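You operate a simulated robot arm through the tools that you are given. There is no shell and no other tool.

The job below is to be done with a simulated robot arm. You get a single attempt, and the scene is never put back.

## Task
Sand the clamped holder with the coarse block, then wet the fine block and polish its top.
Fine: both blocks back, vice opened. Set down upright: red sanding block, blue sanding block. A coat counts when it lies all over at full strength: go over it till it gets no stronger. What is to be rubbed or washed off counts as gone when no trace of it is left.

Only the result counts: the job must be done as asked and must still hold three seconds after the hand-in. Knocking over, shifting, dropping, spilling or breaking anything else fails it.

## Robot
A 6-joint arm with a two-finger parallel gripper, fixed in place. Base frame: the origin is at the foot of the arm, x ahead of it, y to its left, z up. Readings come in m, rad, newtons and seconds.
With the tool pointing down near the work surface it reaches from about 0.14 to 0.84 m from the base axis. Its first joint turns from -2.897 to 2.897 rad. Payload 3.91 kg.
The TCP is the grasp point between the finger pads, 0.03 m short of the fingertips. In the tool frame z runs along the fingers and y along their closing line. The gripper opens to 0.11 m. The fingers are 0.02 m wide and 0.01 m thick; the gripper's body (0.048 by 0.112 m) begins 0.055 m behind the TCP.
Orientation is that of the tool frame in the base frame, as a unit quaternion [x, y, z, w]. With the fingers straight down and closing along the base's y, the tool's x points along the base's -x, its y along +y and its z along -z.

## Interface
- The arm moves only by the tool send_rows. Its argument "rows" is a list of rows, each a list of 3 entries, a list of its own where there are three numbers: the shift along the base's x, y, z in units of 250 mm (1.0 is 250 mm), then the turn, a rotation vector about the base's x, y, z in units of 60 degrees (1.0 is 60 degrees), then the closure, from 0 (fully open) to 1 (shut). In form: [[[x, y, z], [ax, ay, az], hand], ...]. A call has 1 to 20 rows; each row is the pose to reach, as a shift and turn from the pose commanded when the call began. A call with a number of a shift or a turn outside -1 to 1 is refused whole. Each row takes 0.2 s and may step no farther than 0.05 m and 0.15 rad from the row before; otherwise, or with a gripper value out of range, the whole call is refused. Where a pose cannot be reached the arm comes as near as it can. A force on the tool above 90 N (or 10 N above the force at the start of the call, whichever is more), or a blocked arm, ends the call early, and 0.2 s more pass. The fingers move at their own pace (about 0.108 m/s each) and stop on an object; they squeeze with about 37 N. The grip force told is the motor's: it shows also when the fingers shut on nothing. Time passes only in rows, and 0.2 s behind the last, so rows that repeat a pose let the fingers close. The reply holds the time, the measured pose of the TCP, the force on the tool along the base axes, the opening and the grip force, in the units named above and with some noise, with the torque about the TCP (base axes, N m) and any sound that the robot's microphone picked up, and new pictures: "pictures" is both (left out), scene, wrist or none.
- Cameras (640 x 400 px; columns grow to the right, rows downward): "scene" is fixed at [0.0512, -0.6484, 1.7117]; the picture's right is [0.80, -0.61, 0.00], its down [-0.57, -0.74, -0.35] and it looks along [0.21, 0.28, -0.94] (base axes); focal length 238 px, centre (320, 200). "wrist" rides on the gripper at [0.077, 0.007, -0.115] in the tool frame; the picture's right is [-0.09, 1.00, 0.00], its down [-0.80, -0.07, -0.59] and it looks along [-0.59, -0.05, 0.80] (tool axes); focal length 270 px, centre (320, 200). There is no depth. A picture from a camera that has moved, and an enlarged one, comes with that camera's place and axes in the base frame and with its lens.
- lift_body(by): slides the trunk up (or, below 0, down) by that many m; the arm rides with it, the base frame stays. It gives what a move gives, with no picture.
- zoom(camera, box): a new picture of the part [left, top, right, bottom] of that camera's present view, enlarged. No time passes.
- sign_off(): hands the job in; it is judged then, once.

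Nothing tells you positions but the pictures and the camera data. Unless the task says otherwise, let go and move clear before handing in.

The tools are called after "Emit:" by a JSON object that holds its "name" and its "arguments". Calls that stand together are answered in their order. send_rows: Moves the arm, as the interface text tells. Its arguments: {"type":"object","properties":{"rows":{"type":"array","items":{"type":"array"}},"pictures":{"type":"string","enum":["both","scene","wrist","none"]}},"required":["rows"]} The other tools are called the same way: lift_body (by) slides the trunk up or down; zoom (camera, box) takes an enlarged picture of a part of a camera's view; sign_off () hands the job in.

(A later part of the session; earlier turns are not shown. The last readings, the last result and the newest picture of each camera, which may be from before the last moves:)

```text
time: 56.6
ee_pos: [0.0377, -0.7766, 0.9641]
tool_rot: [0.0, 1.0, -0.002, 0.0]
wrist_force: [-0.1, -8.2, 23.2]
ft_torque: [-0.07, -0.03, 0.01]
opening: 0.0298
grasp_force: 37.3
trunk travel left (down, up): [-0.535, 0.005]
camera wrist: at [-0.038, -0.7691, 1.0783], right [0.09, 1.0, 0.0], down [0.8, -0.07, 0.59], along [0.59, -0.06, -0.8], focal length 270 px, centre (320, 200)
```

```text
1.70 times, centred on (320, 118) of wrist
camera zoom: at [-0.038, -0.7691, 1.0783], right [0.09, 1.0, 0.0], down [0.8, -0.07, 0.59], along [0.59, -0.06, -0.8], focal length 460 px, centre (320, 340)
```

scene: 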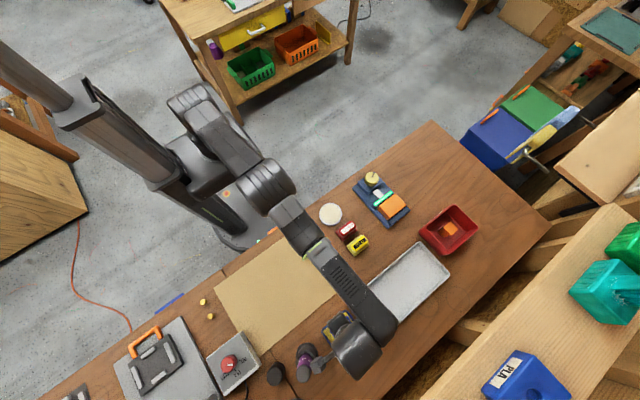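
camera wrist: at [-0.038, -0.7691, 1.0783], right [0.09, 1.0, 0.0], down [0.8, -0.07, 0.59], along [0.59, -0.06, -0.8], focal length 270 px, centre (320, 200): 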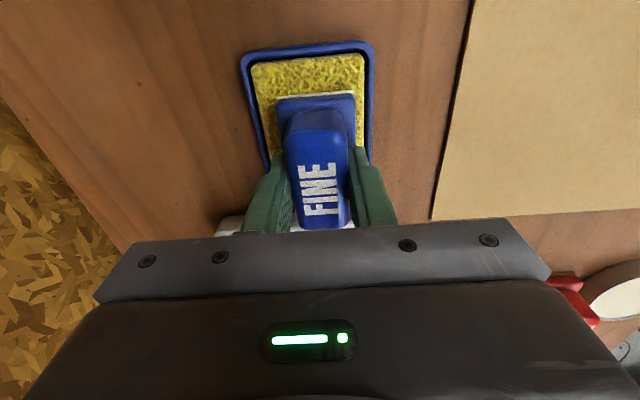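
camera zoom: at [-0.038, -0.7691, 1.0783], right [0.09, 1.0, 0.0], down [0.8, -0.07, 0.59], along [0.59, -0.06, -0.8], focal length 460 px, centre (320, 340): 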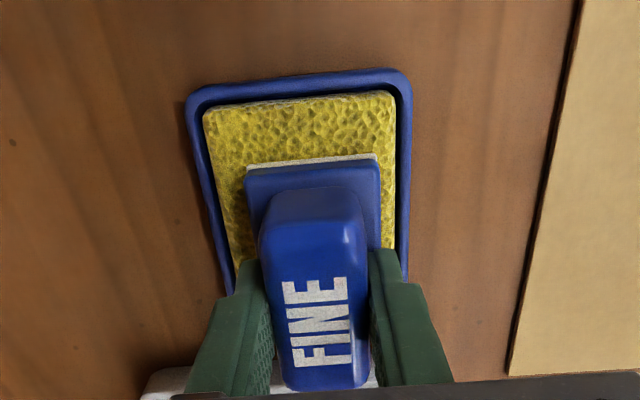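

The strip of abrasive under the blue block turned from brown to pale, so it has taken up water. I'll lift straight up now and look at it.

Emit:
{"name": "send_rows", "arguments": {"rows": [[[0, 0, 0.02], [0, 0, 0], 1], [[0, 0, 0.08], [0, 0, 0], 1], [[0, 0, 0.2], [0, 0, 0], 1], [[0, 0, 0.34], [0, 0, 0], 1], [[0, 0, 0.38], [0, 0, 0], 1]], "pictures": "both"}}

Emit:
{"name": "zoom", "arguments": {"camera": "wrist", "box": [180, 0, 460, 235]}}

Emit:
{"name": "zoom", "arguments": {"camera": "scene", "box": [250, 290, 400, 400]}}

```text
time: 57.8
ee_pos: [0.038, -0.7778, 1.0568]
tool_rot: [0.0, 1.0, 0.0, 0.0]
wrist_force: [0.2, 0.0, -0.9]
ft_torque: [0.01, -0.01, -0.01]
opening: 0.0295
grasp_force: 36.9
trunk travel left (down, up): [-0.535, 0.005]
camera wrist: at [-0.0377, -0.7703, 1.1711], right [0.09, 1.0, 0.0], down [0.8, -0.07, 0.59], along [0.59, -0.05, -0.8], focal length 270 px, centre (320, 200)
```

scene: 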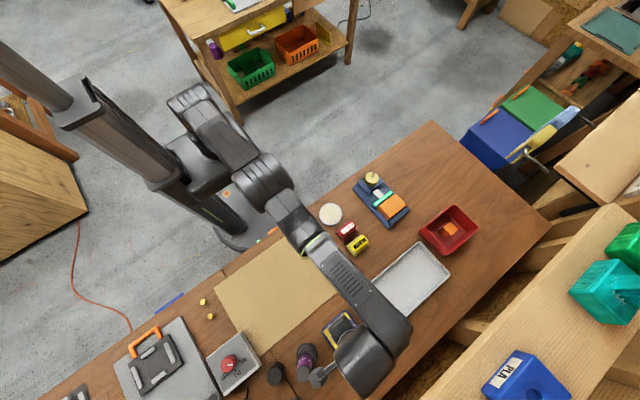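
wrist: 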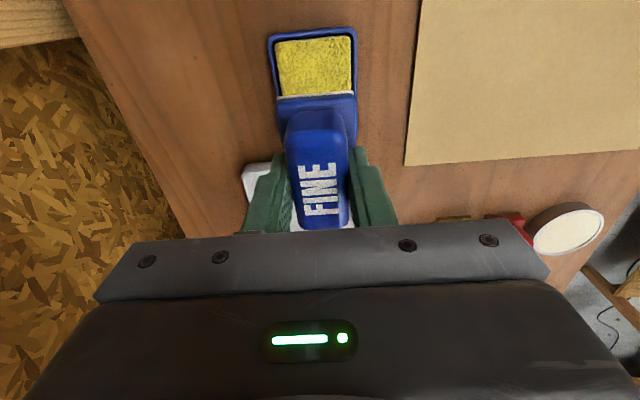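

```text
1.70 times, centred on (320, 118) of wrist
camera zoom: at [-0.0377, -0.7703, 1.1711], right [0.09, 1.0, 0.0], down [0.8, -0.07, 0.59], along [0.59, -0.05, -0.8], focal length 460 px, centre (320, 340)
```

zoom: 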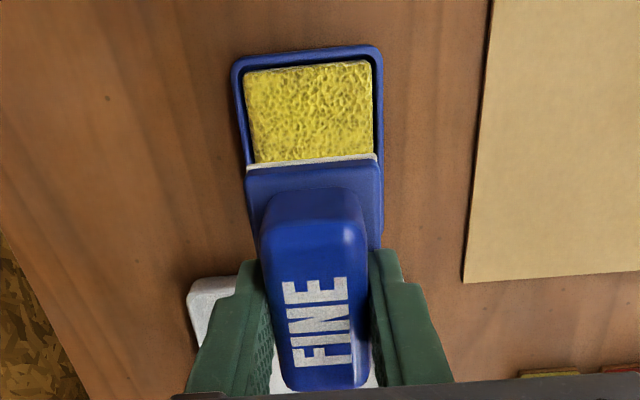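

```text
3.64 times, centred on (325, 345) of scene
camera zoom: at [0.0512, -0.6484, 1.7117], right [0.8, -0.61, 0.0], down [-0.57, -0.74, -0.35], along [0.21, 0.28, -0.94], focal length 864 px, centre (302, -327)
```

zoom: 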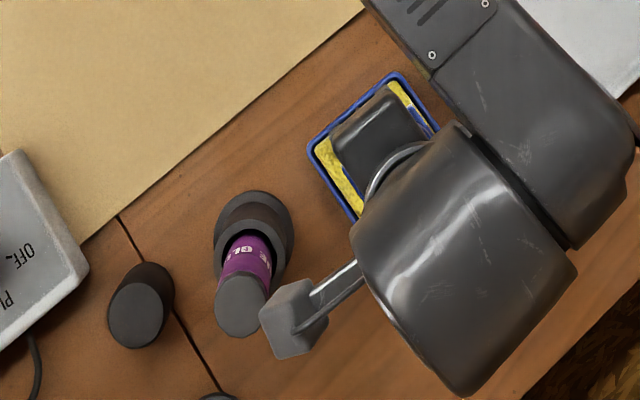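

The abrasive is evenly pale (wet), and the sponge tray and stick haven't moved. Now I'll carry the block to above the holder.

Emit:
{"name": "send_rows", "arguments": {"rows": [[[0.1, 0.1, 0.05], [0, 0, 0], 1], [[0.23, 0.2, 0.05], [0, 0, 0], 1], [[0.36, 0.3, 0.05], [0, 0, 0], 1], [[0.5, 0.4, 0.05], [0, 0, 0], 1], [[0.64, 0.5, 0.05], [0, 0, 0], 1], [[0.78, 0.6, 0.05], [0, 0, 0], 1], [[0.9, 0.7, 0.05], [0, 0, 0], 1]], "pictures": "none"}}

Emit:
{"name": "send_rows", "arguments": {"rows": [[[0.14, 0.02, 0], [0, 0, 0], 1], [[0.28, 0.04, 0], [0, 0, 0], 1], [[0.42, 0.06, 0], [0, 0, 0], 1], [[0.56, 0.07, 0], [0, 0, 0], 1], [[0.56, 0.07, -0.08], [0, 0, 0], 1]], "pictures": "both"}}

Emit:
{"name": "zoom", "arguments": {"camera": "wrist", "box": [180, 60, 460, 235]}}

```text
time: 59.4
ee_pos: [0.2643, -0.6013, 1.0689]
tool_rot: [0.001, 1.0, -0.001, 0.0]
wrist_force: [0.3, 0.4, -1.7]
ft_torque: [0.01, 0.02, -0.03]
opening: 0.0296
grasp_force: 37.2
trunk travel left (down, up): [-0.535, 0.005]
```

```text
time: 60.6
ee_pos: [0.4041, -0.5847, 1.0496]
tool_rot: [0.0, 1.0, 0.0, 0.0]
wrist_force: [0.6, 0.0, -0.6]
ft_torque: [0.0, -0.01, 0.02]
opening: 0.0295
grasp_force: 37.2
trunk travel left (down, up): [-0.535, 0.005]
camera wrist: at [0.3277, -0.5774, 1.1636], right [0.09, 1.0, 0.0], down [0.8, -0.07, 0.59], along [0.59, -0.05, -0.8], focal length 270 px, centre (320, 200)
```

scene: 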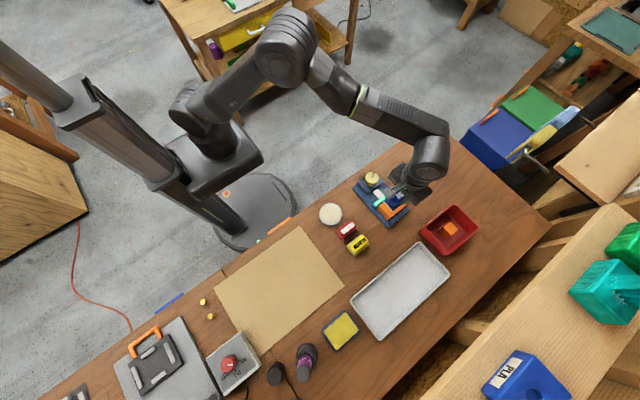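
wrist: 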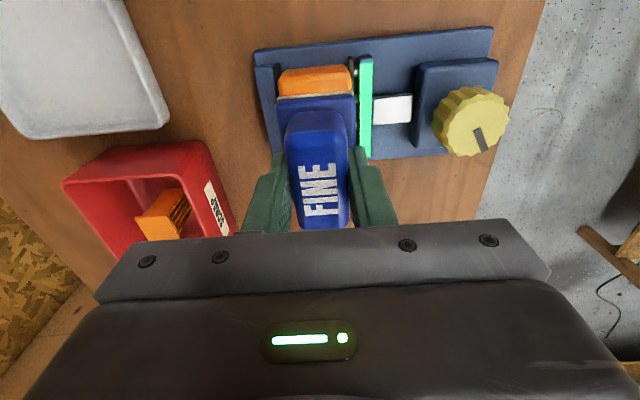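

```text
2.29 times, centred on (320, 148) of wrist
camera zoom: at [0.3277, -0.5774, 1.1636], right [0.09, 1.0, 0.0], down [0.8, -0.07, 0.59], along [0.59, -0.05, -0.8], focal length 618 px, centre (320, 320)
```

zoom: 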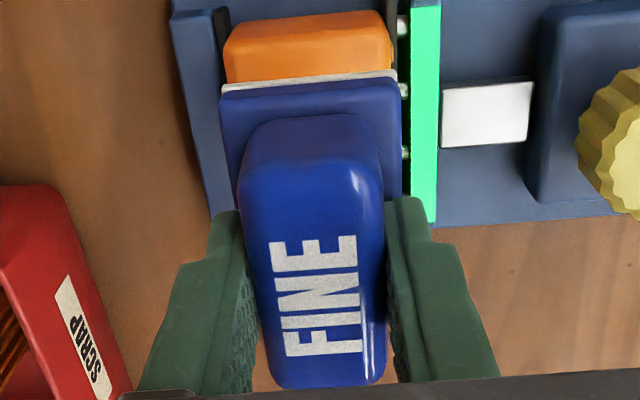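

I'm above the holder; lowering in small steps to find contact again.

Emit:
{"name": "send_rows", "arguments": {"rows": [[[0, 0, -0.06], [0, 0, 0], 1], [[0, 0, -0.12], [0, 0, 0], 1], [[0, 0, -0.16], [0, 0, 0], 1], [[0, 0, -0.18], [0, 0, 0], 1], [[0, 0, -0.19], [0, 0, 0], 1]], "pictures": "none"}}

Emit:
{"name": "send_rows", "arguments": {"rows": [[[0, 0, -0.004], [0, 0, 0], 1], [[0, 0, -0.008], [0, 0, 0], 1]], "pictures": "none"}}

```text
time: 61.8
ee_pos: [0.4026, -0.5839, 1.0025]
tool_rot: [-0.001, 1.0, -0.002, -0.001]
wrist_force: [0.1, -0.4, -0.5]
ft_torque: [0.0, 0.0, -0.02]
opening: 0.0294
grasp_force: 36.5
trunk travel left (down, up): [-0.535, 0.005]
```

```text
time: 62.4
ee_pos: [0.4038, -0.5845, 0.9994]
tool_rot: [-0.001, 1.0, -0.001, 0.0]
wrist_force: [1.1, 0.0, -1.4]
ft_torque: [0.02, -0.01, -0.03]
opening: 0.0294
grasp_force: 37.2
trunk travel left (down, up): [-0.535, 0.005]
```

Emit:
{"name": "send_rows", "arguments": {"rows": [[[0, 0, -0.004], [0, 0, 0], 1], [[0, 0, -0.008], [0, 0, 0], 1]], "pictures": "none"}}

```text
time: 63.0
ee_pos: [0.4031, -0.5844, 0.9977]
tool_rot: [0.0, 1.0, 0.0, 0.0]
wrist_force: [-0.3, -0.3, -1.0]
ft_torque: [0.0, -0.01, -0.02]
opening: 0.0291
grasp_force: 37.4
trunk travel left (down, up): [-0.535, 0.005]
```

Emit:
{"name": "send_rows", "arguments": {"rows": [[[0, 0, -0.004], [0, 0, 0], 1], [[0, 0, -0.008], [0, 0, 0], 1]], "pictures": "none"}}

```text
time: 63.6
ee_pos: [0.4035, -0.5852, 0.9962]
tool_rot: [0.0, 1.0, -0.002, 0.0]
wrist_force: [1.0, -0.7, 4.3]
ft_torque: [0.15, 0.08, -0.04]
opening: 0.0293
grasp_force: 37.5
trunk travel left (down, up): [-0.535, 0.005]
```

Contact at z≈0.996. I'll polish with the same full-coverage pattern.

Emit:
{"name": "send_rows", "arguments": {"rows": [[[0, 0, -0.004], [0, 0, 0], 1], [[0.05, 0, -0.004], [0, 0, 0], 1], [[0.1, 0, -0.004], [0, 0, 0], 1], [[0.1, 0.05, -0.004], [0, 0, 0], 1], [[0.05, 0.05, -0.004], [0, 0, 0], 1], [[0, 0.05, -0.004], [0, 0, 0], 1], [[-0.05, 0.05, -0.004], [0, 0, 0], 1], [[-0.1, 0.05, -0.004], [0, 0, 0], 1], [[-0.1, 0, -0.004], [0, 0, 0], 1], [[-0.1, -0.05, -0.004], [0, 0, 0], 1], [[-0.05, -0.05, -0.004], [0, 0, 0], 1], [[0, -0.05, -0.004], [0, 0, 0], 1], [[0.05, -0.05, -0.004], [0, 0, 0], 1], [[0.1, -0.05, -0.004], [0, 0, 0], 1], [[0.1, 0, -0.004], [0, 0, 0], 1], [[0.05, 0, -0.004], [0, 0, 0], 1], [[0, 0, -0.004], [0, 0, 0], 1], [[-0.05, 0, -0.004], [0, 0, 0], 1], [[-0.1, 0, -0.004], [0, 0, 0], 1], [[0, 0, -0.004], [0, 0, 0], 1]], "pictures": "wrist"}}

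```text
time: 67.8
ee_pos: [0.4003, -0.5859, 0.9969]
tool_rot: [0.0, 1.0, -0.002, -0.001]
wrist_force: [-4.0, -2.3, 21.9]
ft_torque: [0.02, 0.22, -0.01]
opening: 0.0297
grasp_force: 36.6
trunk travel left (down, up): [-0.535, 0.005]
camera wrist: at [0.3249, -0.5772, 1.1108], right [0.09, 1.0, 0.0], down [0.8, -0.07, 0.6], along [0.59, -0.06, -0.8], focal length 270 px, centre (320, 200)
```

wrist: 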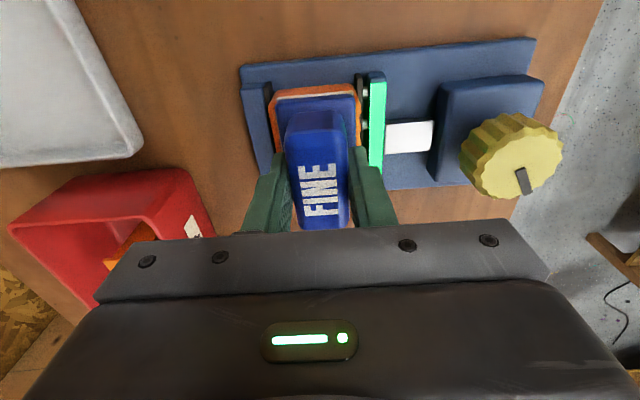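

Now I'll lift and inspect from the same side viewpoint.

Emit:
{"name": "send_rows", "arguments": {"rows": [[[0, 0, 0.1], [0, 0, 0], 1], [[0, 0, 0.25], [0, 0, 0], 1], [[-0.02, 0.05, 0.42], [0, 0, 0], 1], [[-0.1, 0.16, 0.5], [0, 0, 0], 1], [[-0.18, 0.28, 0.56], [0, 0, 0], 1], [[-0.25, 0.42, 0.56], [0, 0, 0], 1], [[-0.302, 0.54, 0.56], [0, 0, 0], 1]], "pictures": "wrist"}}

Emit:
{"name": "zoom", "arguments": {"camera": "wrist", "box": [180, 110, 260, 200]}}

Emit:
{"name": "zoom", "arguments": {"camera": "scene", "box": [380, 188, 420, 223]}}

Emit:
{"name": "zoom", "arguments": {"camera": "wrist", "box": [240, 70, 400, 200]}}

```text
time: 69.4
ee_pos: [0.3283, -0.4488, 1.1352]
tool_rot: [0.0, 1.0, 0.0, 0.0]
wrist_force: [-0.7, -0.5, -0.7]
ft_torque: [0.0, -0.01, 0.04]
opening: 0.0293
grasp_force: 37.3
trunk travel left (down, up): [-0.535, 0.005]
camera wrist: at [0.2517, -0.4418, 1.2489], right [0.09, 1.0, 0.0], down [0.8, -0.07, 0.59], along [0.59, -0.05, -0.8], focal length 270 px, centre (320, 200)
```

wrist: 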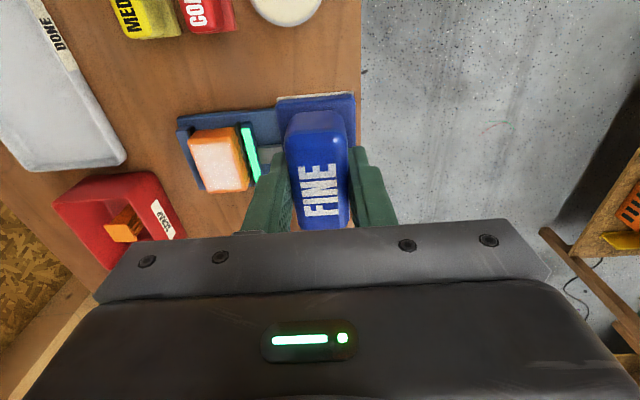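

```text
4.44 times, centred on (220, 155) of wrist
camera zoom: at [0.2517, -0.4418, 1.2489], right [0.09, 1.0, 0.0], down [0.8, -0.07, 0.59], along [0.59, -0.05, -0.8], focal length 1201 px, centre (764, 400)
```

zoom: 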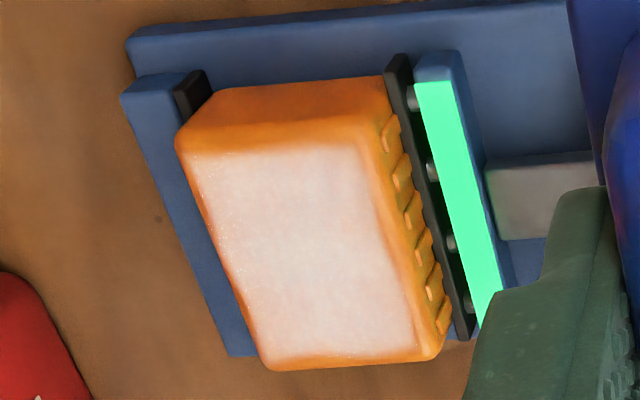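

```text
11.43 times, centred on (400, 206) of scene
camera zoom: at [0.0512, -0.6484, 1.7117], right [0.8, -0.61, 0.0], down [-0.57, -0.74, -0.35], along [0.21, 0.28, -0.94], focal length 2715 px, centre (-594, 137)
```

zoom: 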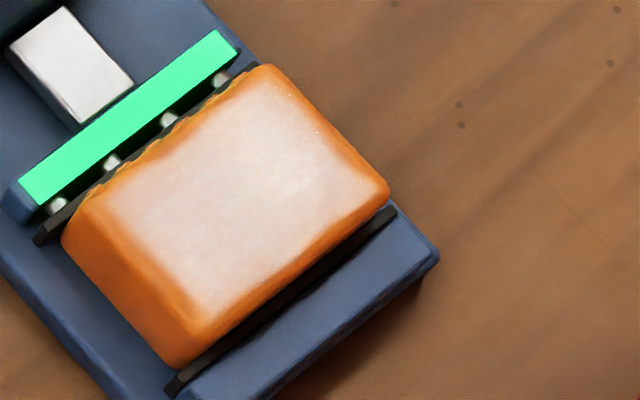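

```text
3.08 times, centred on (320, 135) of wrist
camera zoom: at [0.2517, -0.4418, 1.2489], right [0.09, 1.0, 0.0], down [0.8, -0.07, 0.59], along [0.59, -0.05, -0.8], focal length 832 px, centre (320, 400)
```

zoom: 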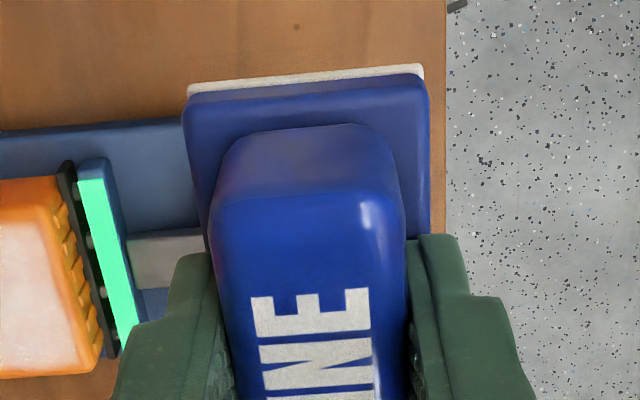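

A whitish polish coat now covers the top but isn't fully even yet, especially near the edges. I'll go back for further passes with a wider spread.

Emit:
{"name": "send_rows", "arguments": {"rows": [[[0.08, -0.13, 0], [0, 0, 0], 1], [[0.16, -0.27, 0], [0, 0, 0], 1], [[0.24, -0.41, -0.05], [0, 0, 0], 1], [[0.302, -0.54, -0.1], [0, 0, 0], 1], [[0.302, -0.54, -0.24], [0, 0, 0], 1], [[0.302, -0.54, -0.36], [0, 0, 0], 1], [[0.302, -0.54, -0.46], [0, 0, 0], 1], [[0.302, -0.54, -0.51], [0, 0, 0], 1], [[0.302, -0.54, -0.54], [0, 0, 0], 1], [[0.302, -0.54, -0.556], [0, 0, 0], 1]], "pictures": "none"}}

Emit:
{"name": "send_rows", "arguments": {"rows": [[[0, 0, -0.005], [0, 0, 0], 1], [[0, 0.06, -0.007], [0, 0, 0], 1], [[0.05, 0.06, -0.007], [0, 0, 0], 1], [[0.1, 0.06, -0.007], [0, 0, 0], 1], [[0.1, 0.02, -0.007], [0, 0, 0], 1], [[0.1, -0.02, -0.007], [0, 0, 0], 1], [[0.1, -0.06, -0.007], [0, 0, 0], 1], [[0.05, -0.06, -0.007], [0, 0, 0], 1], [[0, -0.06, -0.007], [0, 0, 0], 1], [[-0.05, -0.06, -0.007], [0, 0, 0], 1], [[-0.1, -0.06, -0.007], [0, 0, 0], 1], [[-0.1, -0.02, -0.007], [0, 0, 0], 1], [[-0.1, 0.02, -0.007], [0, 0, 0], 1], [[-0.1, 0.06, -0.007], [0, 0, 0], 1], [[-0.05, 0.06, -0.007], [0, 0, 0], 1], [[0, 0.06, -0.007], [0, 0, 0], 1], [[0.05, 0.03, -0.007], [0, 0, 0], 1], [[0.1, 0, -0.007], [0, 0, 0], 1], [[0.05, 0, -0.007], [0, 0, 0], 1], [[0, 0, -0.007], [0, 0, 0], 1]], "pictures": "wrist"}}

```text
time: 71.6
ee_pos: [0.4026, -0.5849, 0.9962]
tool_rot: [0.001, 1.0, 0.0, 0.0]
wrist_force: [0.5, -1.1, 3.3]
ft_torque: [0.05, 0.03, 0.0]
opening: 0.0294
grasp_force: 37.4
trunk travel left (down, up): [-0.535, 0.005]
```

```text
time: 75.8
ee_pos: [0.4013, -0.5848, 0.9967]
tool_rot: [-0.001, 1.0, -0.002, 0.0]
wrist_force: [4.6, -0.2, 21.3]
ft_torque: [0.19, 0.04, -0.08]
opening: 0.0294
grasp_force: 37.4
trunk travel left (down, up): [-0.535, 0.005]
camera wrist: at [0.3266, -0.5768, 1.1098], right [0.09, 1.0, 0.0], down [0.8, -0.07, 0.6], along [0.59, -0.06, -0.8], focal length 270 px, centre (320, 200)
```

wrist: 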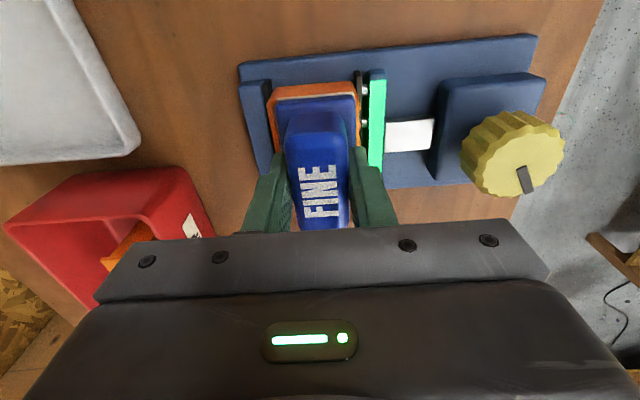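

Emit:
{"name": "zoom", "arguments": {"camera": "wrist", "box": [240, 60, 400, 190]}}

Emit:
{"name": "send_rows", "arguments": {"rows": [[[0, 0, 0.1], [0, 0, 0], 1], [[0, 0, 0.25], [0, 0, 0], 1], [[-0.02, 0.05, 0.42], [0, 0, 0], 1], [[-0.1, 0.16, 0.5], [0, 0, 0], 1], [[-0.18, 0.28, 0.56], [0, 0, 0], 1], [[-0.25, 0.42, 0.56], [0, 0, 0], 1], [[-0.302, 0.54, 0.56], [0, 0, 0], 1]], "pictures": "wrist"}}

Emit:
{"name": "zoom", "arguments": {"camera": "wrist", "box": [180, 110, 260, 200]}}

Emit:
{"name": "zoom", "arguments": {"camera": "scene", "box": [380, 188, 420, 223]}}

Emit:
{"name": "zoom", "arguments": {"camera": "wrist", "box": [240, 70, 400, 200]}}

```text
3.08 times, centred on (320, 125) of wrist
camera zoom: at [0.3266, -0.5768, 1.1098], right [0.09, 1.0, 0.0], down [0.8, -0.07, 0.6], along [0.59, -0.06, -0.8], focal length 832 px, centre (320, 431)
```

zoom: 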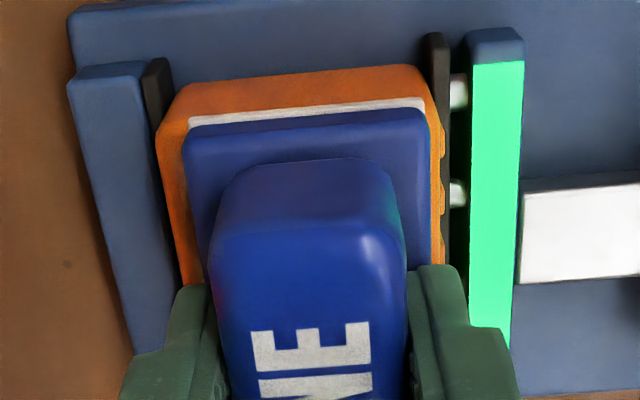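

```text
time: 77.4
ee_pos: [0.3273, -0.4486, 1.1344]
tool_rot: [0.0, 1.0, -0.001, 0.0]
wrist_force: [0.2, 0.1, -0.9]
ft_torque: [-0.04, -0.02, 0.03]
opening: 0.0293
grasp_force: 36.9
trunk travel left (down, up): [-0.535, 0.005]
camera wrist: at [0.2507, -0.4418, 1.2488], right [0.09, 1.0, 0.0], down [0.8, -0.07, 0.59], along [0.59, -0.05, -0.8], focal length 270 px, centre (320, 200)
```

wrist: 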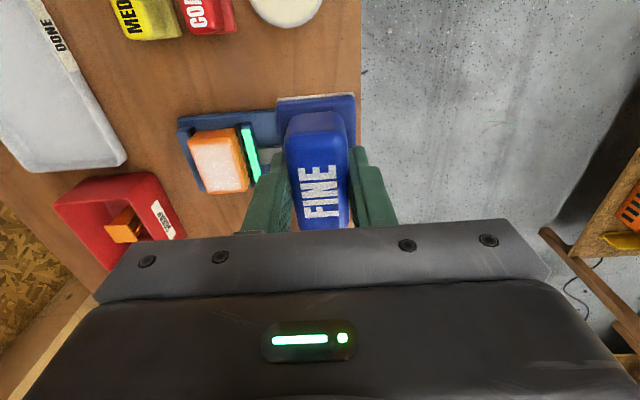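

```text
4.44 times, centred on (220, 155) of wrist
camera zoom: at [0.2507, -0.4418, 1.2488], right [0.09, 1.0, 0.0], down [0.8, -0.07, 0.59], along [0.59, -0.05, -0.8], focal length 1201 px, centre (764, 400)
```

zoom: 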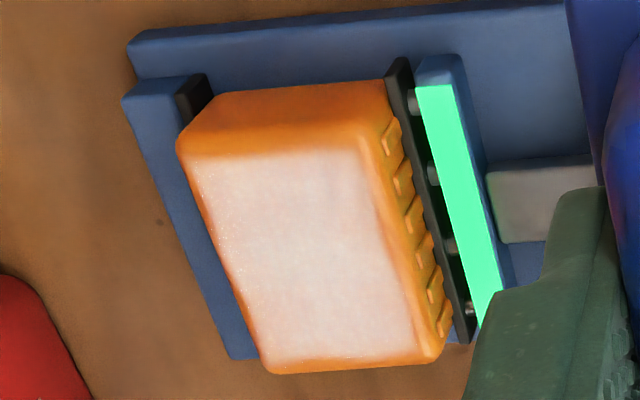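

```text
11.43 times, centred on (400, 206) of scene
camera zoom: at [0.0512, -0.6484, 1.7117], right [0.8, -0.61, 0.0], down [-0.57, -0.74, -0.35], along [0.21, 0.28, -0.94], focal length 2715 px, centre (-594, 137)
```

zoom: 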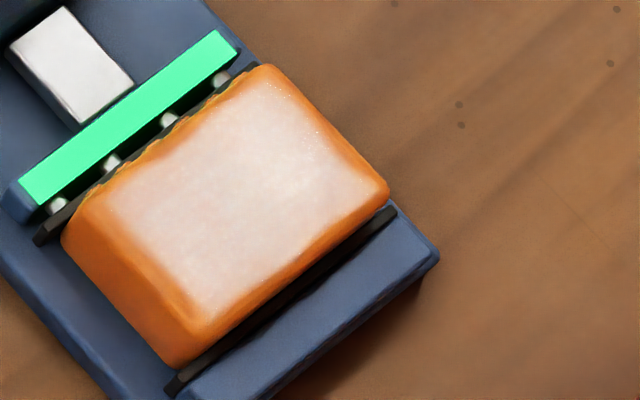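

```text
3.08 times, centred on (320, 135) of wrist
camera zoom: at [0.2507, -0.4418, 1.2488], right [0.09, 1.0, 0.0], down [0.8, -0.07, 0.59], along [0.59, -0.05, -0.8], focal length 832 px, centre (320, 400)
```

zoom: 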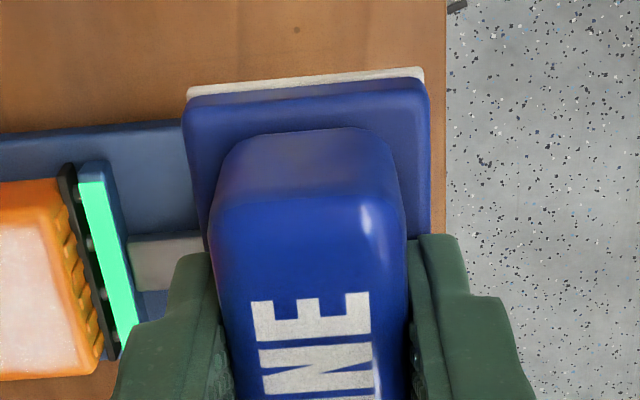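

The coat looks nearly identical to the last view, so it's probably saturated. I'll do one more pass reaching further over the edges and compare again.

Emit:
{"name": "send_rows", "arguments": {"rows": [[[0.08, -0.13, 0], [0, 0, 0], 1], [[0.16, -0.27, 0], [0, 0, 0], 1], [[0.24, -0.41, -0.05], [0, 0, 0], 1], [[0.302, -0.54, -0.1], [0, 0, 0], 1], [[0.302, -0.54, -0.24], [0, 0, 0], 1], [[0.302, -0.54, -0.36], [0, 0, 0], 1], [[0.302, -0.54, -0.46], [0, 0, 0], 1], [[0.302, -0.54, -0.51], [0, 0, 0], 1], [[0.302, -0.54, -0.54], [0, 0, 0], 1], [[0.302, -0.54, -0.556], [0, 0, 0], 1]], "pictures": "none"}}

Emit:
{"name": "send_rows", "arguments": {"rows": [[[0, 0, -0.005], [0, 0, 0], 1], [[0.06, 0, -0.005], [0, 0, 0], 1], [[0.11, 0.02, -0.005], [0, 0, 0], 1], [[0.11, 0.07, -0.005], [0, 0, 0], 1], [[0.06, 0.07, -0.005], [0, 0, 0], 1], [[0, 0.07, -0.005], [0, 0, 0], 1], [[-0.06, 0.07, -0.005], [0, 0, 0], 1], [[-0.11, 0.07, -0.005], [0, 0, 0], 1], [[-0.11, 0.02, -0.005], [0, 0, 0], 1], [[-0.11, -0.03, -0.005], [0, 0, 0], 1], [[-0.11, -0.07, -0.005], [0, 0, 0], 1], [[-0.06, -0.07, -0.005], [0, 0, 0], 1], [[0, -0.07, -0.005], [0, 0, 0], 1], [[0.06, -0.07, -0.005], [0, 0, 0], 1], [[0.11, -0.07, -0.005], [0, 0, 0], 1], [[0.11, -0.03, -0.005], [0, 0, 0], 1], [[0.06, 0, -0.005], [0, 0, 0], 1], [[0, 0, -0.005], [0, 0, 0], 1], [[-0.06, 0, -0.005], [0, 0, 0], 1], [[0, 0, -0.005], [0, 0, 0], 1]], "pictures": "none"}}

Emit:
{"name": "send_rows", "arguments": {"rows": [[[0, 0, 0.1], [0, 0, 0], 1], [[0, 0, 0.25], [0, 0, 0], 1], [[-0.02, 0.05, 0.42], [0, 0, 0], 1], [[-0.1, 0.16, 0.5], [0, 0, 0], 1], [[-0.18, 0.28, 0.56], [0, 0, 0], 1], [[-0.25, 0.42, 0.56], [0, 0, 0], 1], [[-0.302, 0.54, 0.56], [0, 0, 0], 1]], "pictures": "wrist"}}

Emit:
{"name": "zoom", "arguments": {"camera": "wrist", "box": [180, 110, 260, 200]}}

Emit:
{"name": "zoom", "arguments": {"camera": "scene", "box": [380, 188, 420, 223]}}

```text
time: 79.6
ee_pos: [0.4041, -0.5853, 0.9959]
tool_rot: [0.0, 1.0, -0.001, 0.0]
wrist_force: [-0.3, -0.7, 1.7]
ft_torque: [0.05, 0.1, 0.01]
opening: 0.0294
grasp_force: 36.1
trunk travel left (down, up): [-0.535, 0.005]
```

```text
time: 83.8
ee_pos: [0.4001, -0.5855, 0.9948]
tool_rot: [0.0, 1.0, -0.002, 0.0]
wrist_force: [-4.6, -1.9, 19.0]
ft_torque: [0.09, 0.32, 0.03]
opening: 0.0294
grasp_force: 36.6
trunk travel left (down, up): [-0.535, 0.005]
```

```text
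time: 85.4
ee_pos: [0.3268, -0.4482, 1.1354]
tool_rot: [-0.001, 1.0, 0.0, 0.0]
wrist_force: [0.6, 0.9, -1.2]
ft_torque: [0.0, -0.03, 0.01]
opening: 0.0294
grasp_force: 37.4
trunk travel left (down, up): [-0.535, 0.005]
camera wrist: at [0.2512, -0.4413, 1.2491], right [0.09, 1.0, 0.0], down [0.8, -0.07, 0.59], along [0.59, -0.05, -0.8], focal length 270 px, centre (320, 200)
```

wrist: 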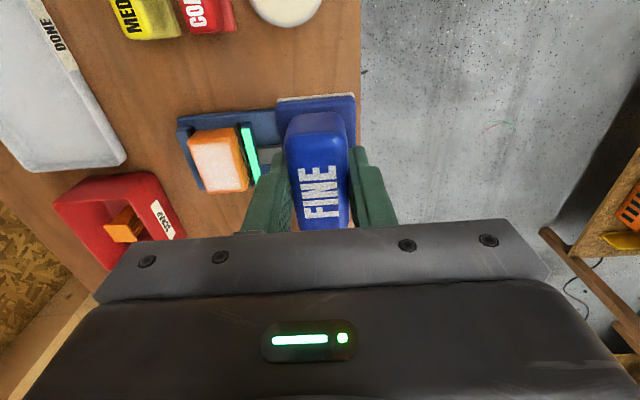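

```text
4.44 times, centred on (220, 155) of wrist
camera zoom: at [0.2512, -0.4413, 1.2491], right [0.09, 1.0, 0.0], down [0.8, -0.07, 0.59], along [0.59, -0.05, -0.8], focal length 1201 px, centre (764, 400)
```

zoom: 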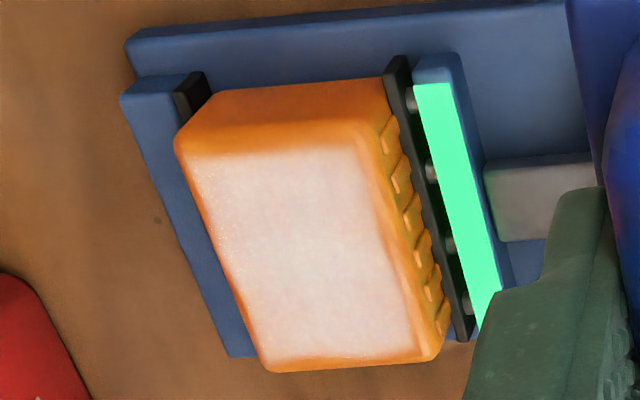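

```text
11.43 times, centred on (400, 206) of scene
camera zoom: at [0.0512, -0.6484, 1.7117], right [0.8, -0.61, 0.0], down [-0.57, -0.74, -0.35], along [0.21, 0.28, -0.94], focal length 2715 px, centre (-594, 137)
```

zoom: 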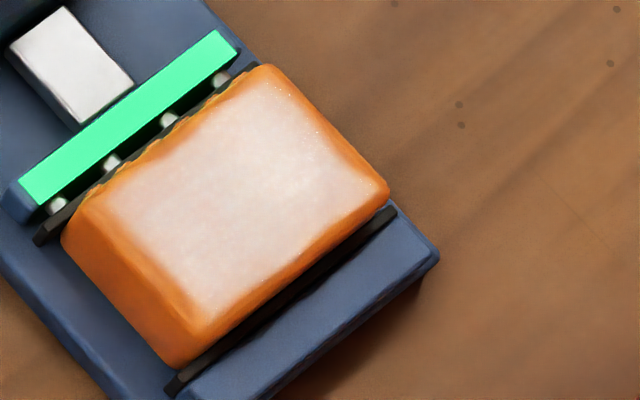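

No further change, so the polish coat is at full strength. Now I'll take the blue block back to its original place.

Emit:
{"name": "send_rows", "arguments": {"rows": [[[-0.06, -0.15, 0], [0, 0, 0], 1], [[-0.12, -0.31, 0], [0, 0, 0], 1], [[-0.18, -0.47, 0], [0, 0, 0], 1], [[-0.24, -0.63, 0], [0, 0, 0], 1], [[-0.3, -0.79, 0], [0, 0, 0], 1], [[-0.364, -0.926, 0], [0, 0, 0], 1], [[-0.364, -0.926, -0.15], [0, 0, 0], 1], [[-0.364, -0.926, -0.3], [0, 0, 0], 1], [[-0.364, -0.926, -0.44], [0, 0, 0], 1], [[-0.364, -0.926, -0.56], [0, 0, 0], 1]], "pictures": "wrist"}}

Emit:
{"name": "zoom", "arguments": {"camera": "wrist", "box": [200, 40, 440, 200]}}

```text
time: 87.6
ee_pos: [0.2359, -0.6815, 0.9925]
tool_rot: [0.0, 1.0, 0.0, 0.001]
wrist_force: [0.2, 0.1, -1.3]
ft_torque: [-0.01, 0.0, 0.02]
opening: 0.0292
grasp_force: 36.9
trunk travel left (down, up): [-0.535, 0.005]
camera wrist: at [0.1604, -0.674, 1.1072], right [0.09, 1.0, 0.0], down [0.8, -0.07, 0.59], along [0.59, -0.05, -0.8], focal length 270 px, centre (320, 200)
```

wrist: 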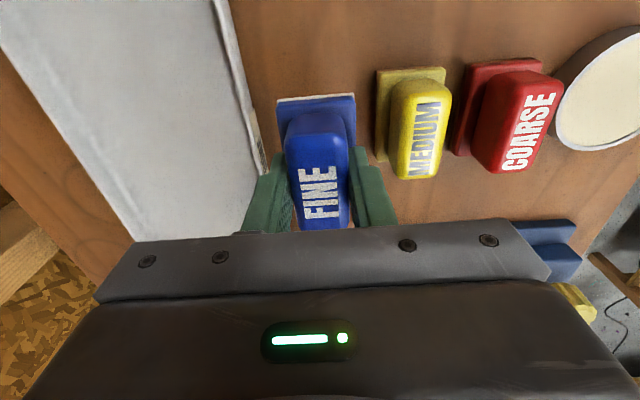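

```text
2.50 times, centred on (320, 120) of wrist
camera zoom: at [0.1604, -0.674, 1.1072], right [0.09, 1.0, 0.0], down [0.8, -0.07, 0.59], along [0.59, -0.05, -0.8], focal length 676 px, centre (320, 400)
```

zoom: 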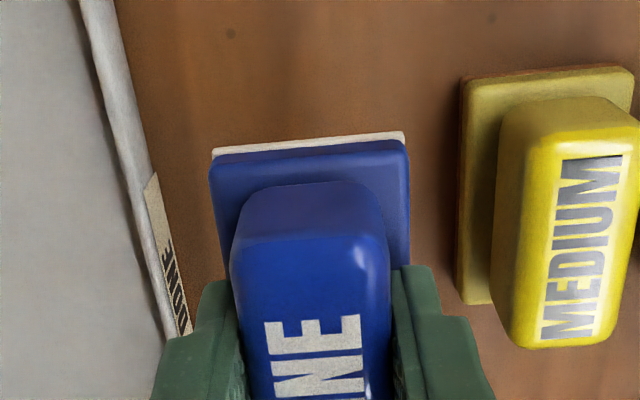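

Emit:
{"name": "send_rows", "arguments": {"rows": [[[0, 0.003, -0.06], [0, 0, 0], 1], [[0, 0.003, -0.11], [0, 0, 0], 1], [[0, 0.003, -0.15], [0, 0, 0], 1], [[0, 0.003, -0.168], [0, 0, 0], 1], [[0, 0.003, -0.176], [0, 0, 0], 1]], "pictures": "none"}}

Emit:
{"name": "send_rows", "arguments": {"rows": [[[0, 0, -0.004], [0, 0, 0], 1], [[0, 0, -0.008], [0, 0, 0], 1]], "pictures": "none"}}

```text
time: 88.8
ee_pos: [0.2369, -0.6793, 0.9489]
tool_rot: [0.0, 1.0, 0.0, 0.0]
wrist_force: [0.5, -0.3, -0.4]
ft_torque: [0.01, 0.04, 0.01]
opening: 0.0293
grasp_force: 37.0
trunk travel left (down, up): [-0.535, 0.005]
```

```text
time: 89.4
ee_pos: [0.2375, -0.6801, 0.9479]
tool_rot: [0.0, 1.0, -0.001, 0.0]
wrist_force: [0.2, 0.1, -1.0]
ft_torque: [0.02, 0.0, -0.03]
opening: 0.0293
grasp_force: 36.7
trunk travel left (down, up): [-0.535, 0.005]
```

Emit:
{"name": "send_rows", "arguments": {"rows": [[[0, 0, -0.004], [0, 0, 0], 1]], "pictures": "none"}}

Emit:
{"name": "send_rows", "arguments": {"rows": [[[0, 0, -0.002], [0, 0, 0], 1], [[0, 0, -0.003], [0, 0, 0], 1]], "pictures": "none"}}

```text
time: 89.8
ee_pos: [0.2354, -0.6812, 0.9461]
tool_rot: [0.0, 1.0, 0.0, 0.0]
wrist_force: [0.1, 0.6, -1.1]
ft_torque: [-0.04, -0.02, -0.03]
opening: 0.0294
grasp_force: 36.7
trunk travel left (down, up): [-0.535, 0.005]
```

```text
time: 90.4
ee_pos: [0.2364, -0.6811, 0.946]
tool_rot: [-0.001, 1.0, -0.001, 0.0]
wrist_force: [0.5, 0.0, -0.4]
ft_torque: [0.0, 0.0, 0.01]
opening: 0.0296
grasp_force: 37.0
trunk travel left (down, up): [-0.535, 0.005]
```

Emit:
{"name": "send_rows", "arguments": {"rows": [[[0, 0, -0.002], [0, 0, 0], 1], [[0, 0, -0.003], [0, 0, 0], 1]], "pictures": "none"}}

```text
time: 91.0
ee_pos: [0.2356, -0.6802, 0.9458]
tool_rot: [0.0, 1.0, -0.001, 0.0]
wrist_force: [-0.5, 0.5, 2.3]
ft_torque: [0.08, 0.09, -0.01]
opening: 0.0296
grasp_force: 37.0
trunk travel left (down, up): [-0.535, 0.005]
```

The block is resting on the bench. Releasing gently and rising.

Emit:
{"name": "send_rows", "arguments": {"rows": [[[0, 0, 0], [0, 0, 0], 0.8], [[0, 0, 0], [0, 0, 0], 0.62], [[0, 0, 0], [0, 0, 0], 0.62], [[0, 0, 0.05], [0, 0, 0], 0.62], [[0, 0, 0.15], [0, 0, 0], 0.62], [[0, 0, 0.3], [0, 0, 0], 0.62], [[0, 0, 0.45], [0, 0, 0], 0.62], [[0, 0, 0.6], [0, 0, 0], 0.62]], "pictures": "both"}}

Emit:
{"name": "zoom", "arguments": {"camera": "wrist", "box": [240, 30, 460, 190]}}

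```text
time: 92.8
ee_pos: [0.2355, -0.6816, 1.0961]
tool_rot: [0.0, 1.0, -0.001, 0.0]
wrist_force: [0.7, 1.1, -0.5]
ft_torque: [0.01, 0.03, -0.01]
opening: 0.0419
grasp_force: 0.0
trunk travel left (down, up): [-0.535, 0.005]
camera wrist: at [0.1603, -0.6742, 1.2112], right [0.09, 1.0, 0.0], down [0.8, -0.07, 0.59], along [0.59, -0.05, -0.8], focal length 270 px, centre (320, 200)
```

scene: 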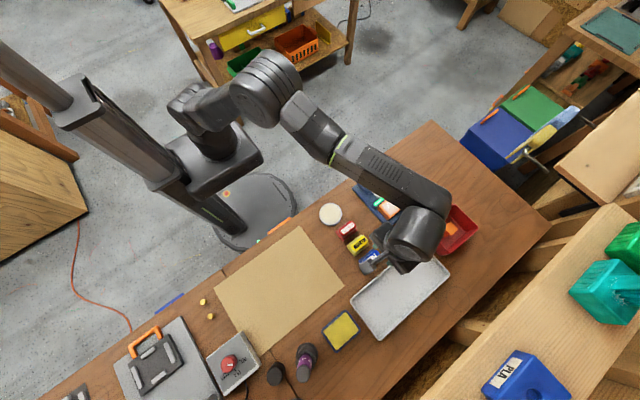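
wrist: 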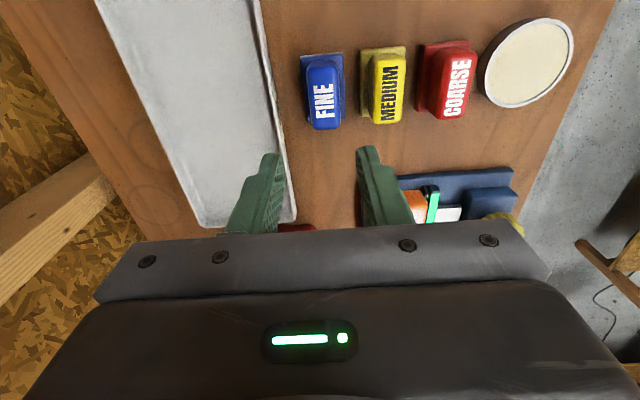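

```text
2.50 times, centred on (350, 110) of wrist
camera zoom: at [0.1603, -0.6742, 1.2112], right [0.09, 1.0, 0.0], down [0.8, -0.07, 0.59], along [0.59, -0.05, -0.8], focal length 676 px, centre (245, 425)
```

zoom: 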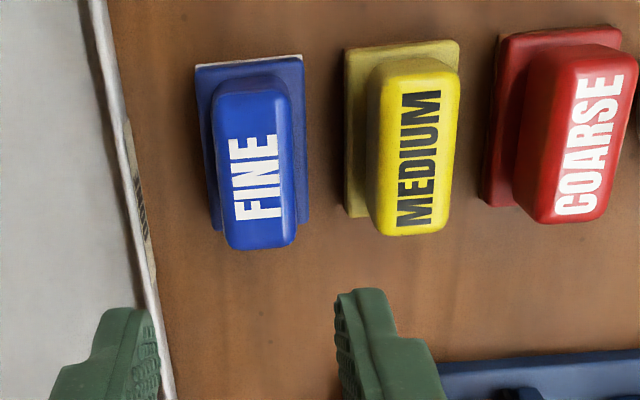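

Both blocks stand upright in their places. Next is the vice: I'll move over it to measure the yellow knob.

Emit:
{"name": "send_rows", "arguments": {"rows": [[[0.08, 0.14, 0.04], [0, 0, 0], 0.4], [[0.16, 0.28, 0.08], [0, 0, 0], 0.2], [[0.24, 0.42, 0.12], [0, 0, 0], 0], [[0.32, 0.56, 0.16], [0, 0, 0], 0], [[0.364, 0.7, 0.16], [0, 0, 0], 0], [[0.364, 0.8, 0.16], [0, 0, 0], 0]], "pictures": "wrist"}}

Emit:
{"name": "zoom", "arguments": {"camera": "wrist", "box": [220, 80, 420, 220]}}

Emit:
{"name": "zoom", "arguments": {"camera": "scene", "box": [345, 160, 425, 230]}}

```text
time: 94.2
ee_pos: [0.3285, -0.4794, 1.1358]
tool_rot: [0.0, 1.0, -0.001, -0.001]
wrist_force: [-0.2, -0.2, -0.7]
ft_torque: [-0.06, -0.03, 0.01]
opening: 0.11
grasp_force: 0.0
trunk travel left (down, up): [-0.535, 0.005]
camera wrist: at [0.2517, -0.472, 1.2505], right [0.09, 1.0, 0.0], down [0.8, -0.07, 0.59], along [0.59, -0.05, -0.8], focal length 270 px, centre (320, 200)
```

wrist: 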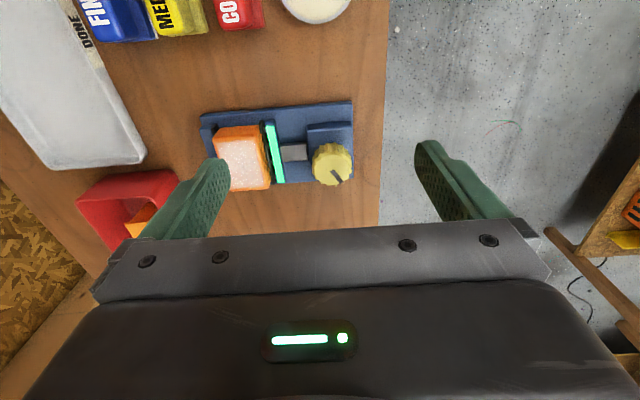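

```text
2.86 times, centred on (320, 150) of wrist
camera zoom: at [0.2517, -0.472, 1.2505], right [0.09, 1.0, 0.0], down [0.8, -0.07, 0.59], along [0.59, -0.05, -0.8], focal length 772 px, centre (320, 343)
```

zoom: 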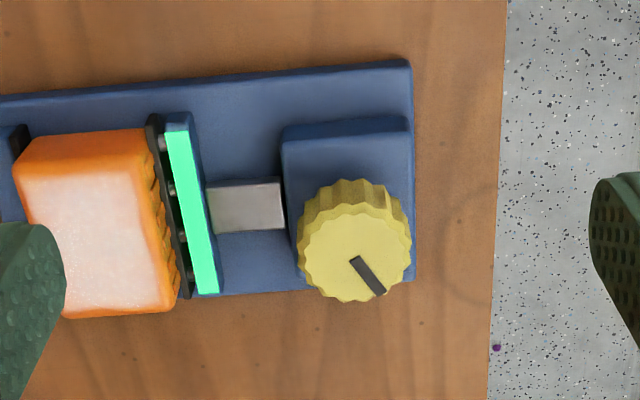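

```text
5.71 times, centred on (385, 195) of scene
camera zoom: at [0.0512, -0.6484, 1.7117], right [0.8, -0.61, 0.0], down [-0.57, -0.74, -0.35], along [0.21, 0.28, -0.94], focal length 1357 px, centre (-51, 229)
```

zoom: 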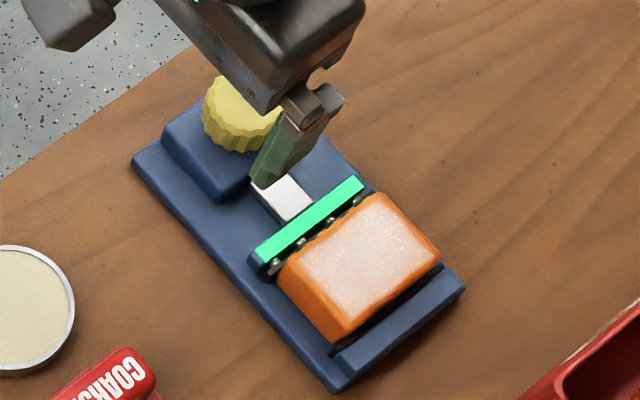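

The knob is about 47 mm across, near (0.411, -0.470), with its top at z≈0.97. I'll move closer above it to refine this.

Emit:
{"name": "send_rows", "arguments": {"rows": [[[0.11, 0.012, -0.1], [0, 0, 0], 0], [[0.22, 0.024, -0.2], [0, 0, 0], 0], [[0.33, 0.036, -0.3], [0, 0, 0], 0], [[0.33, 0.036, -0.34], [0, 0, 0], 0]], "pictures": "both"}}

Emit:
{"name": "zoom", "arguments": {"camera": "wrist", "box": [220, 60, 420, 200]}}

Emit:
{"name": "zoom", "arguments": {"camera": "scene", "box": [345, 150, 425, 220]}}

```text
time: 95.2
ee_pos: [0.4105, -0.4701, 1.0512]
tool_rot: [0.001, 1.0, 0.0, 0.0]
wrist_force: [-0.6, -0.2, 0.7]
ft_torque: [0.03, 0.01, -0.01]
opening: 0.11
grasp_force: 0.0
trunk travel left (down, up): [-0.535, 0.005]
camera wrist: at [0.3344, -0.4638, 1.1655], right [0.09, 1.0, 0.0], down [0.8, -0.07, 0.59], along [0.59, -0.05, -0.8], focal length 270 px, centre (320, 200)
```

scene: 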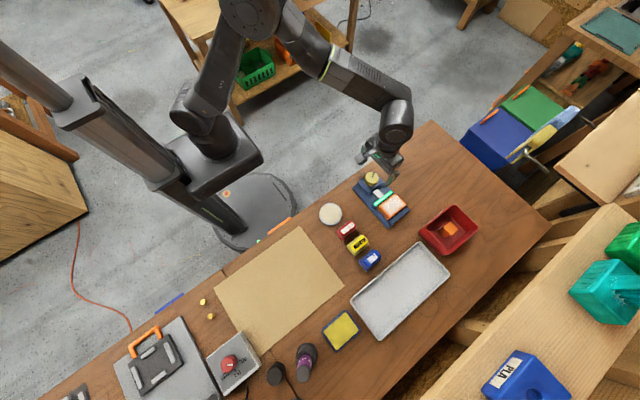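
wrist: 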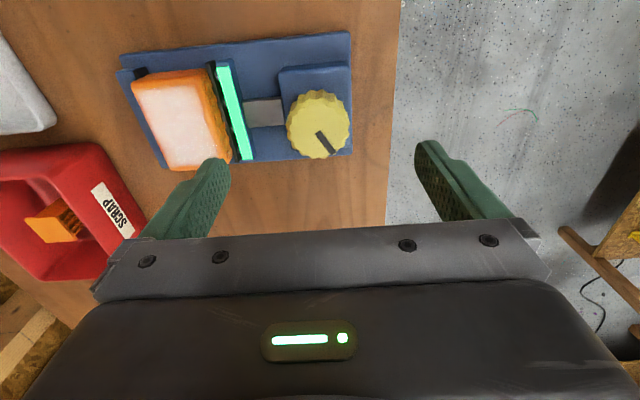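

```text
2.86 times, centred on (320, 130) of wrist
camera zoom: at [0.3344, -0.4638, 1.1655], right [0.09, 1.0, 0.0], down [0.8, -0.07, 0.59], along [0.59, -0.05, -0.8], focal length 772 px, centre (320, 400)
```

zoom: 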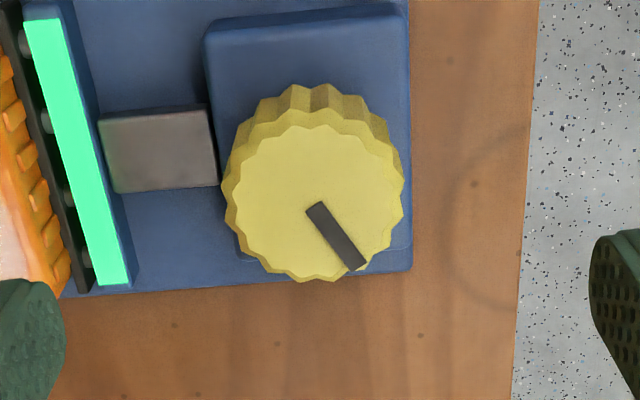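

```text
5.71 times, centred on (385, 185) of scene
camera zoom: at [0.0512, -0.6484, 1.7117], right [0.8, -0.61, 0.0], down [-0.57, -0.74, -0.35], along [0.21, 0.28, -0.94], focal length 1357 px, centre (-51, 286)
```

zoom: 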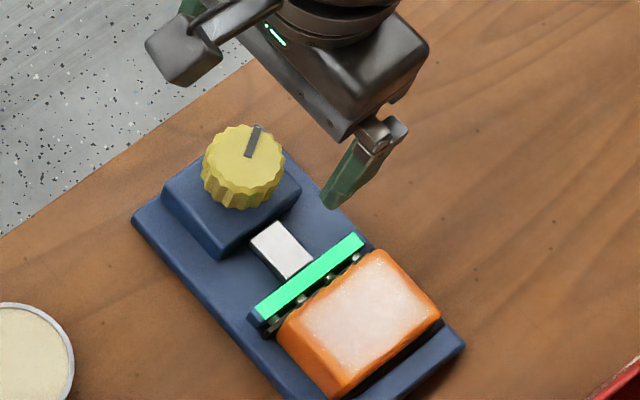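

The knob centre comes out at (0.412, -0.471), top z≈0.971, bottom about 0.95. I'll narrow the fingers and descend around it.

Emit:
{"name": "send_rows", "arguments": {"rows": [[[0.005, -0.005, 0], [0, 0, 0], 0.4], [[0.005, -0.005, -0.06], [0, 0, 0], 0.4], [[0.005, -0.005, -0.14], [0, 0, 0], 0.4], [[0.005, -0.005, -0.2], [0, 0, 0], 0.4], [[0.005, -0.005, -0.24], [0, 0, 0], 0.4]], "pictures": "both"}}

Emit:
{"name": "zoom", "arguments": {"camera": "wrist", "box": [200, 60, 440, 235]}}

Emit:
{"name": "zoom", "arguments": {"camera": "scene", "box": [345, 150, 425, 220]}}

```text
time: 96.4
ee_pos: [0.4096, -0.4719, 0.9912]
tool_rot: [0.0, 1.0, -0.001, -0.001]
wrist_force: [0.1, 0.1, 0.4]
ft_torque: [0.02, -0.02, 0.01]
opening: 0.0662
grasp_force: 0.0
trunk travel left (down, up): [-0.535, 0.005]
camera wrist: at [0.3354, -0.4656, 1.1047], right [0.09, 1.0, 0.0], down [0.8, -0.07, 0.59], along [0.59, -0.05, -0.8], focal length 270 px, centre (320, 200)
```

scene: 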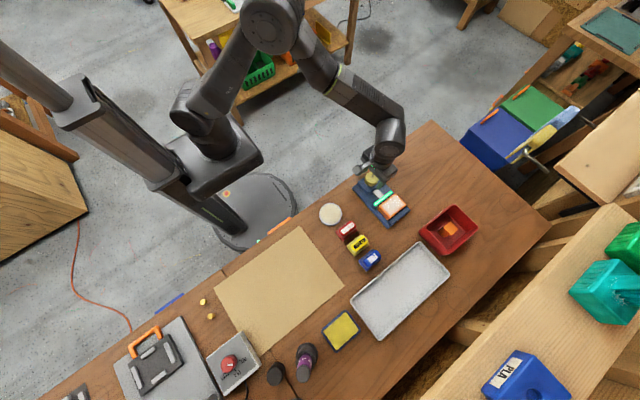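
wrist: 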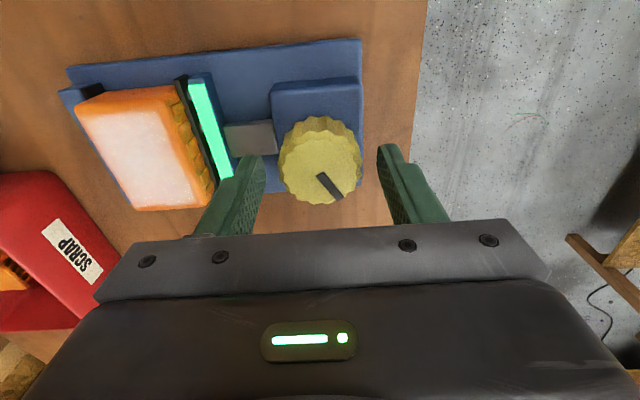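

```text
2.29 times, centred on (320, 148) of wrist
camera zoom: at [0.3354, -0.4656, 1.1047], right [0.09, 1.0, 0.0], down [0.8, -0.07, 0.59], along [0.59, -0.05, -0.8], focal length 618 px, centre (320, 320)
```

zoom: 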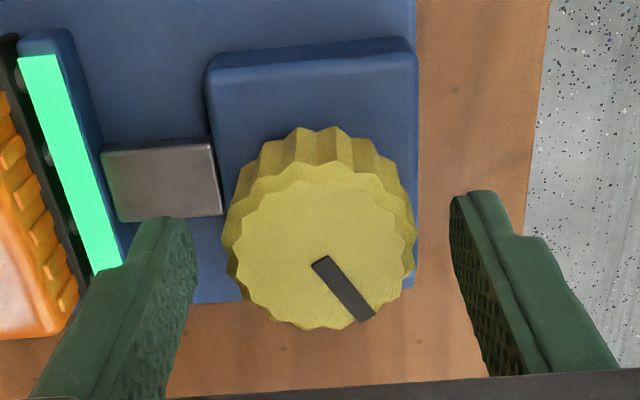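

```text
5.71 times, centred on (385, 185) of scene
camera zoom: at [0.0512, -0.6484, 1.7117], right [0.8, -0.61, 0.0], down [-0.57, -0.74, -0.35], along [0.21, 0.28, -0.94], focal length 1357 px, centre (-51, 286)
```

zoom: 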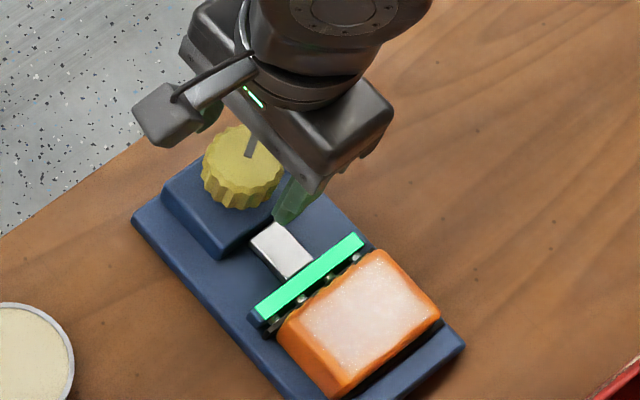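

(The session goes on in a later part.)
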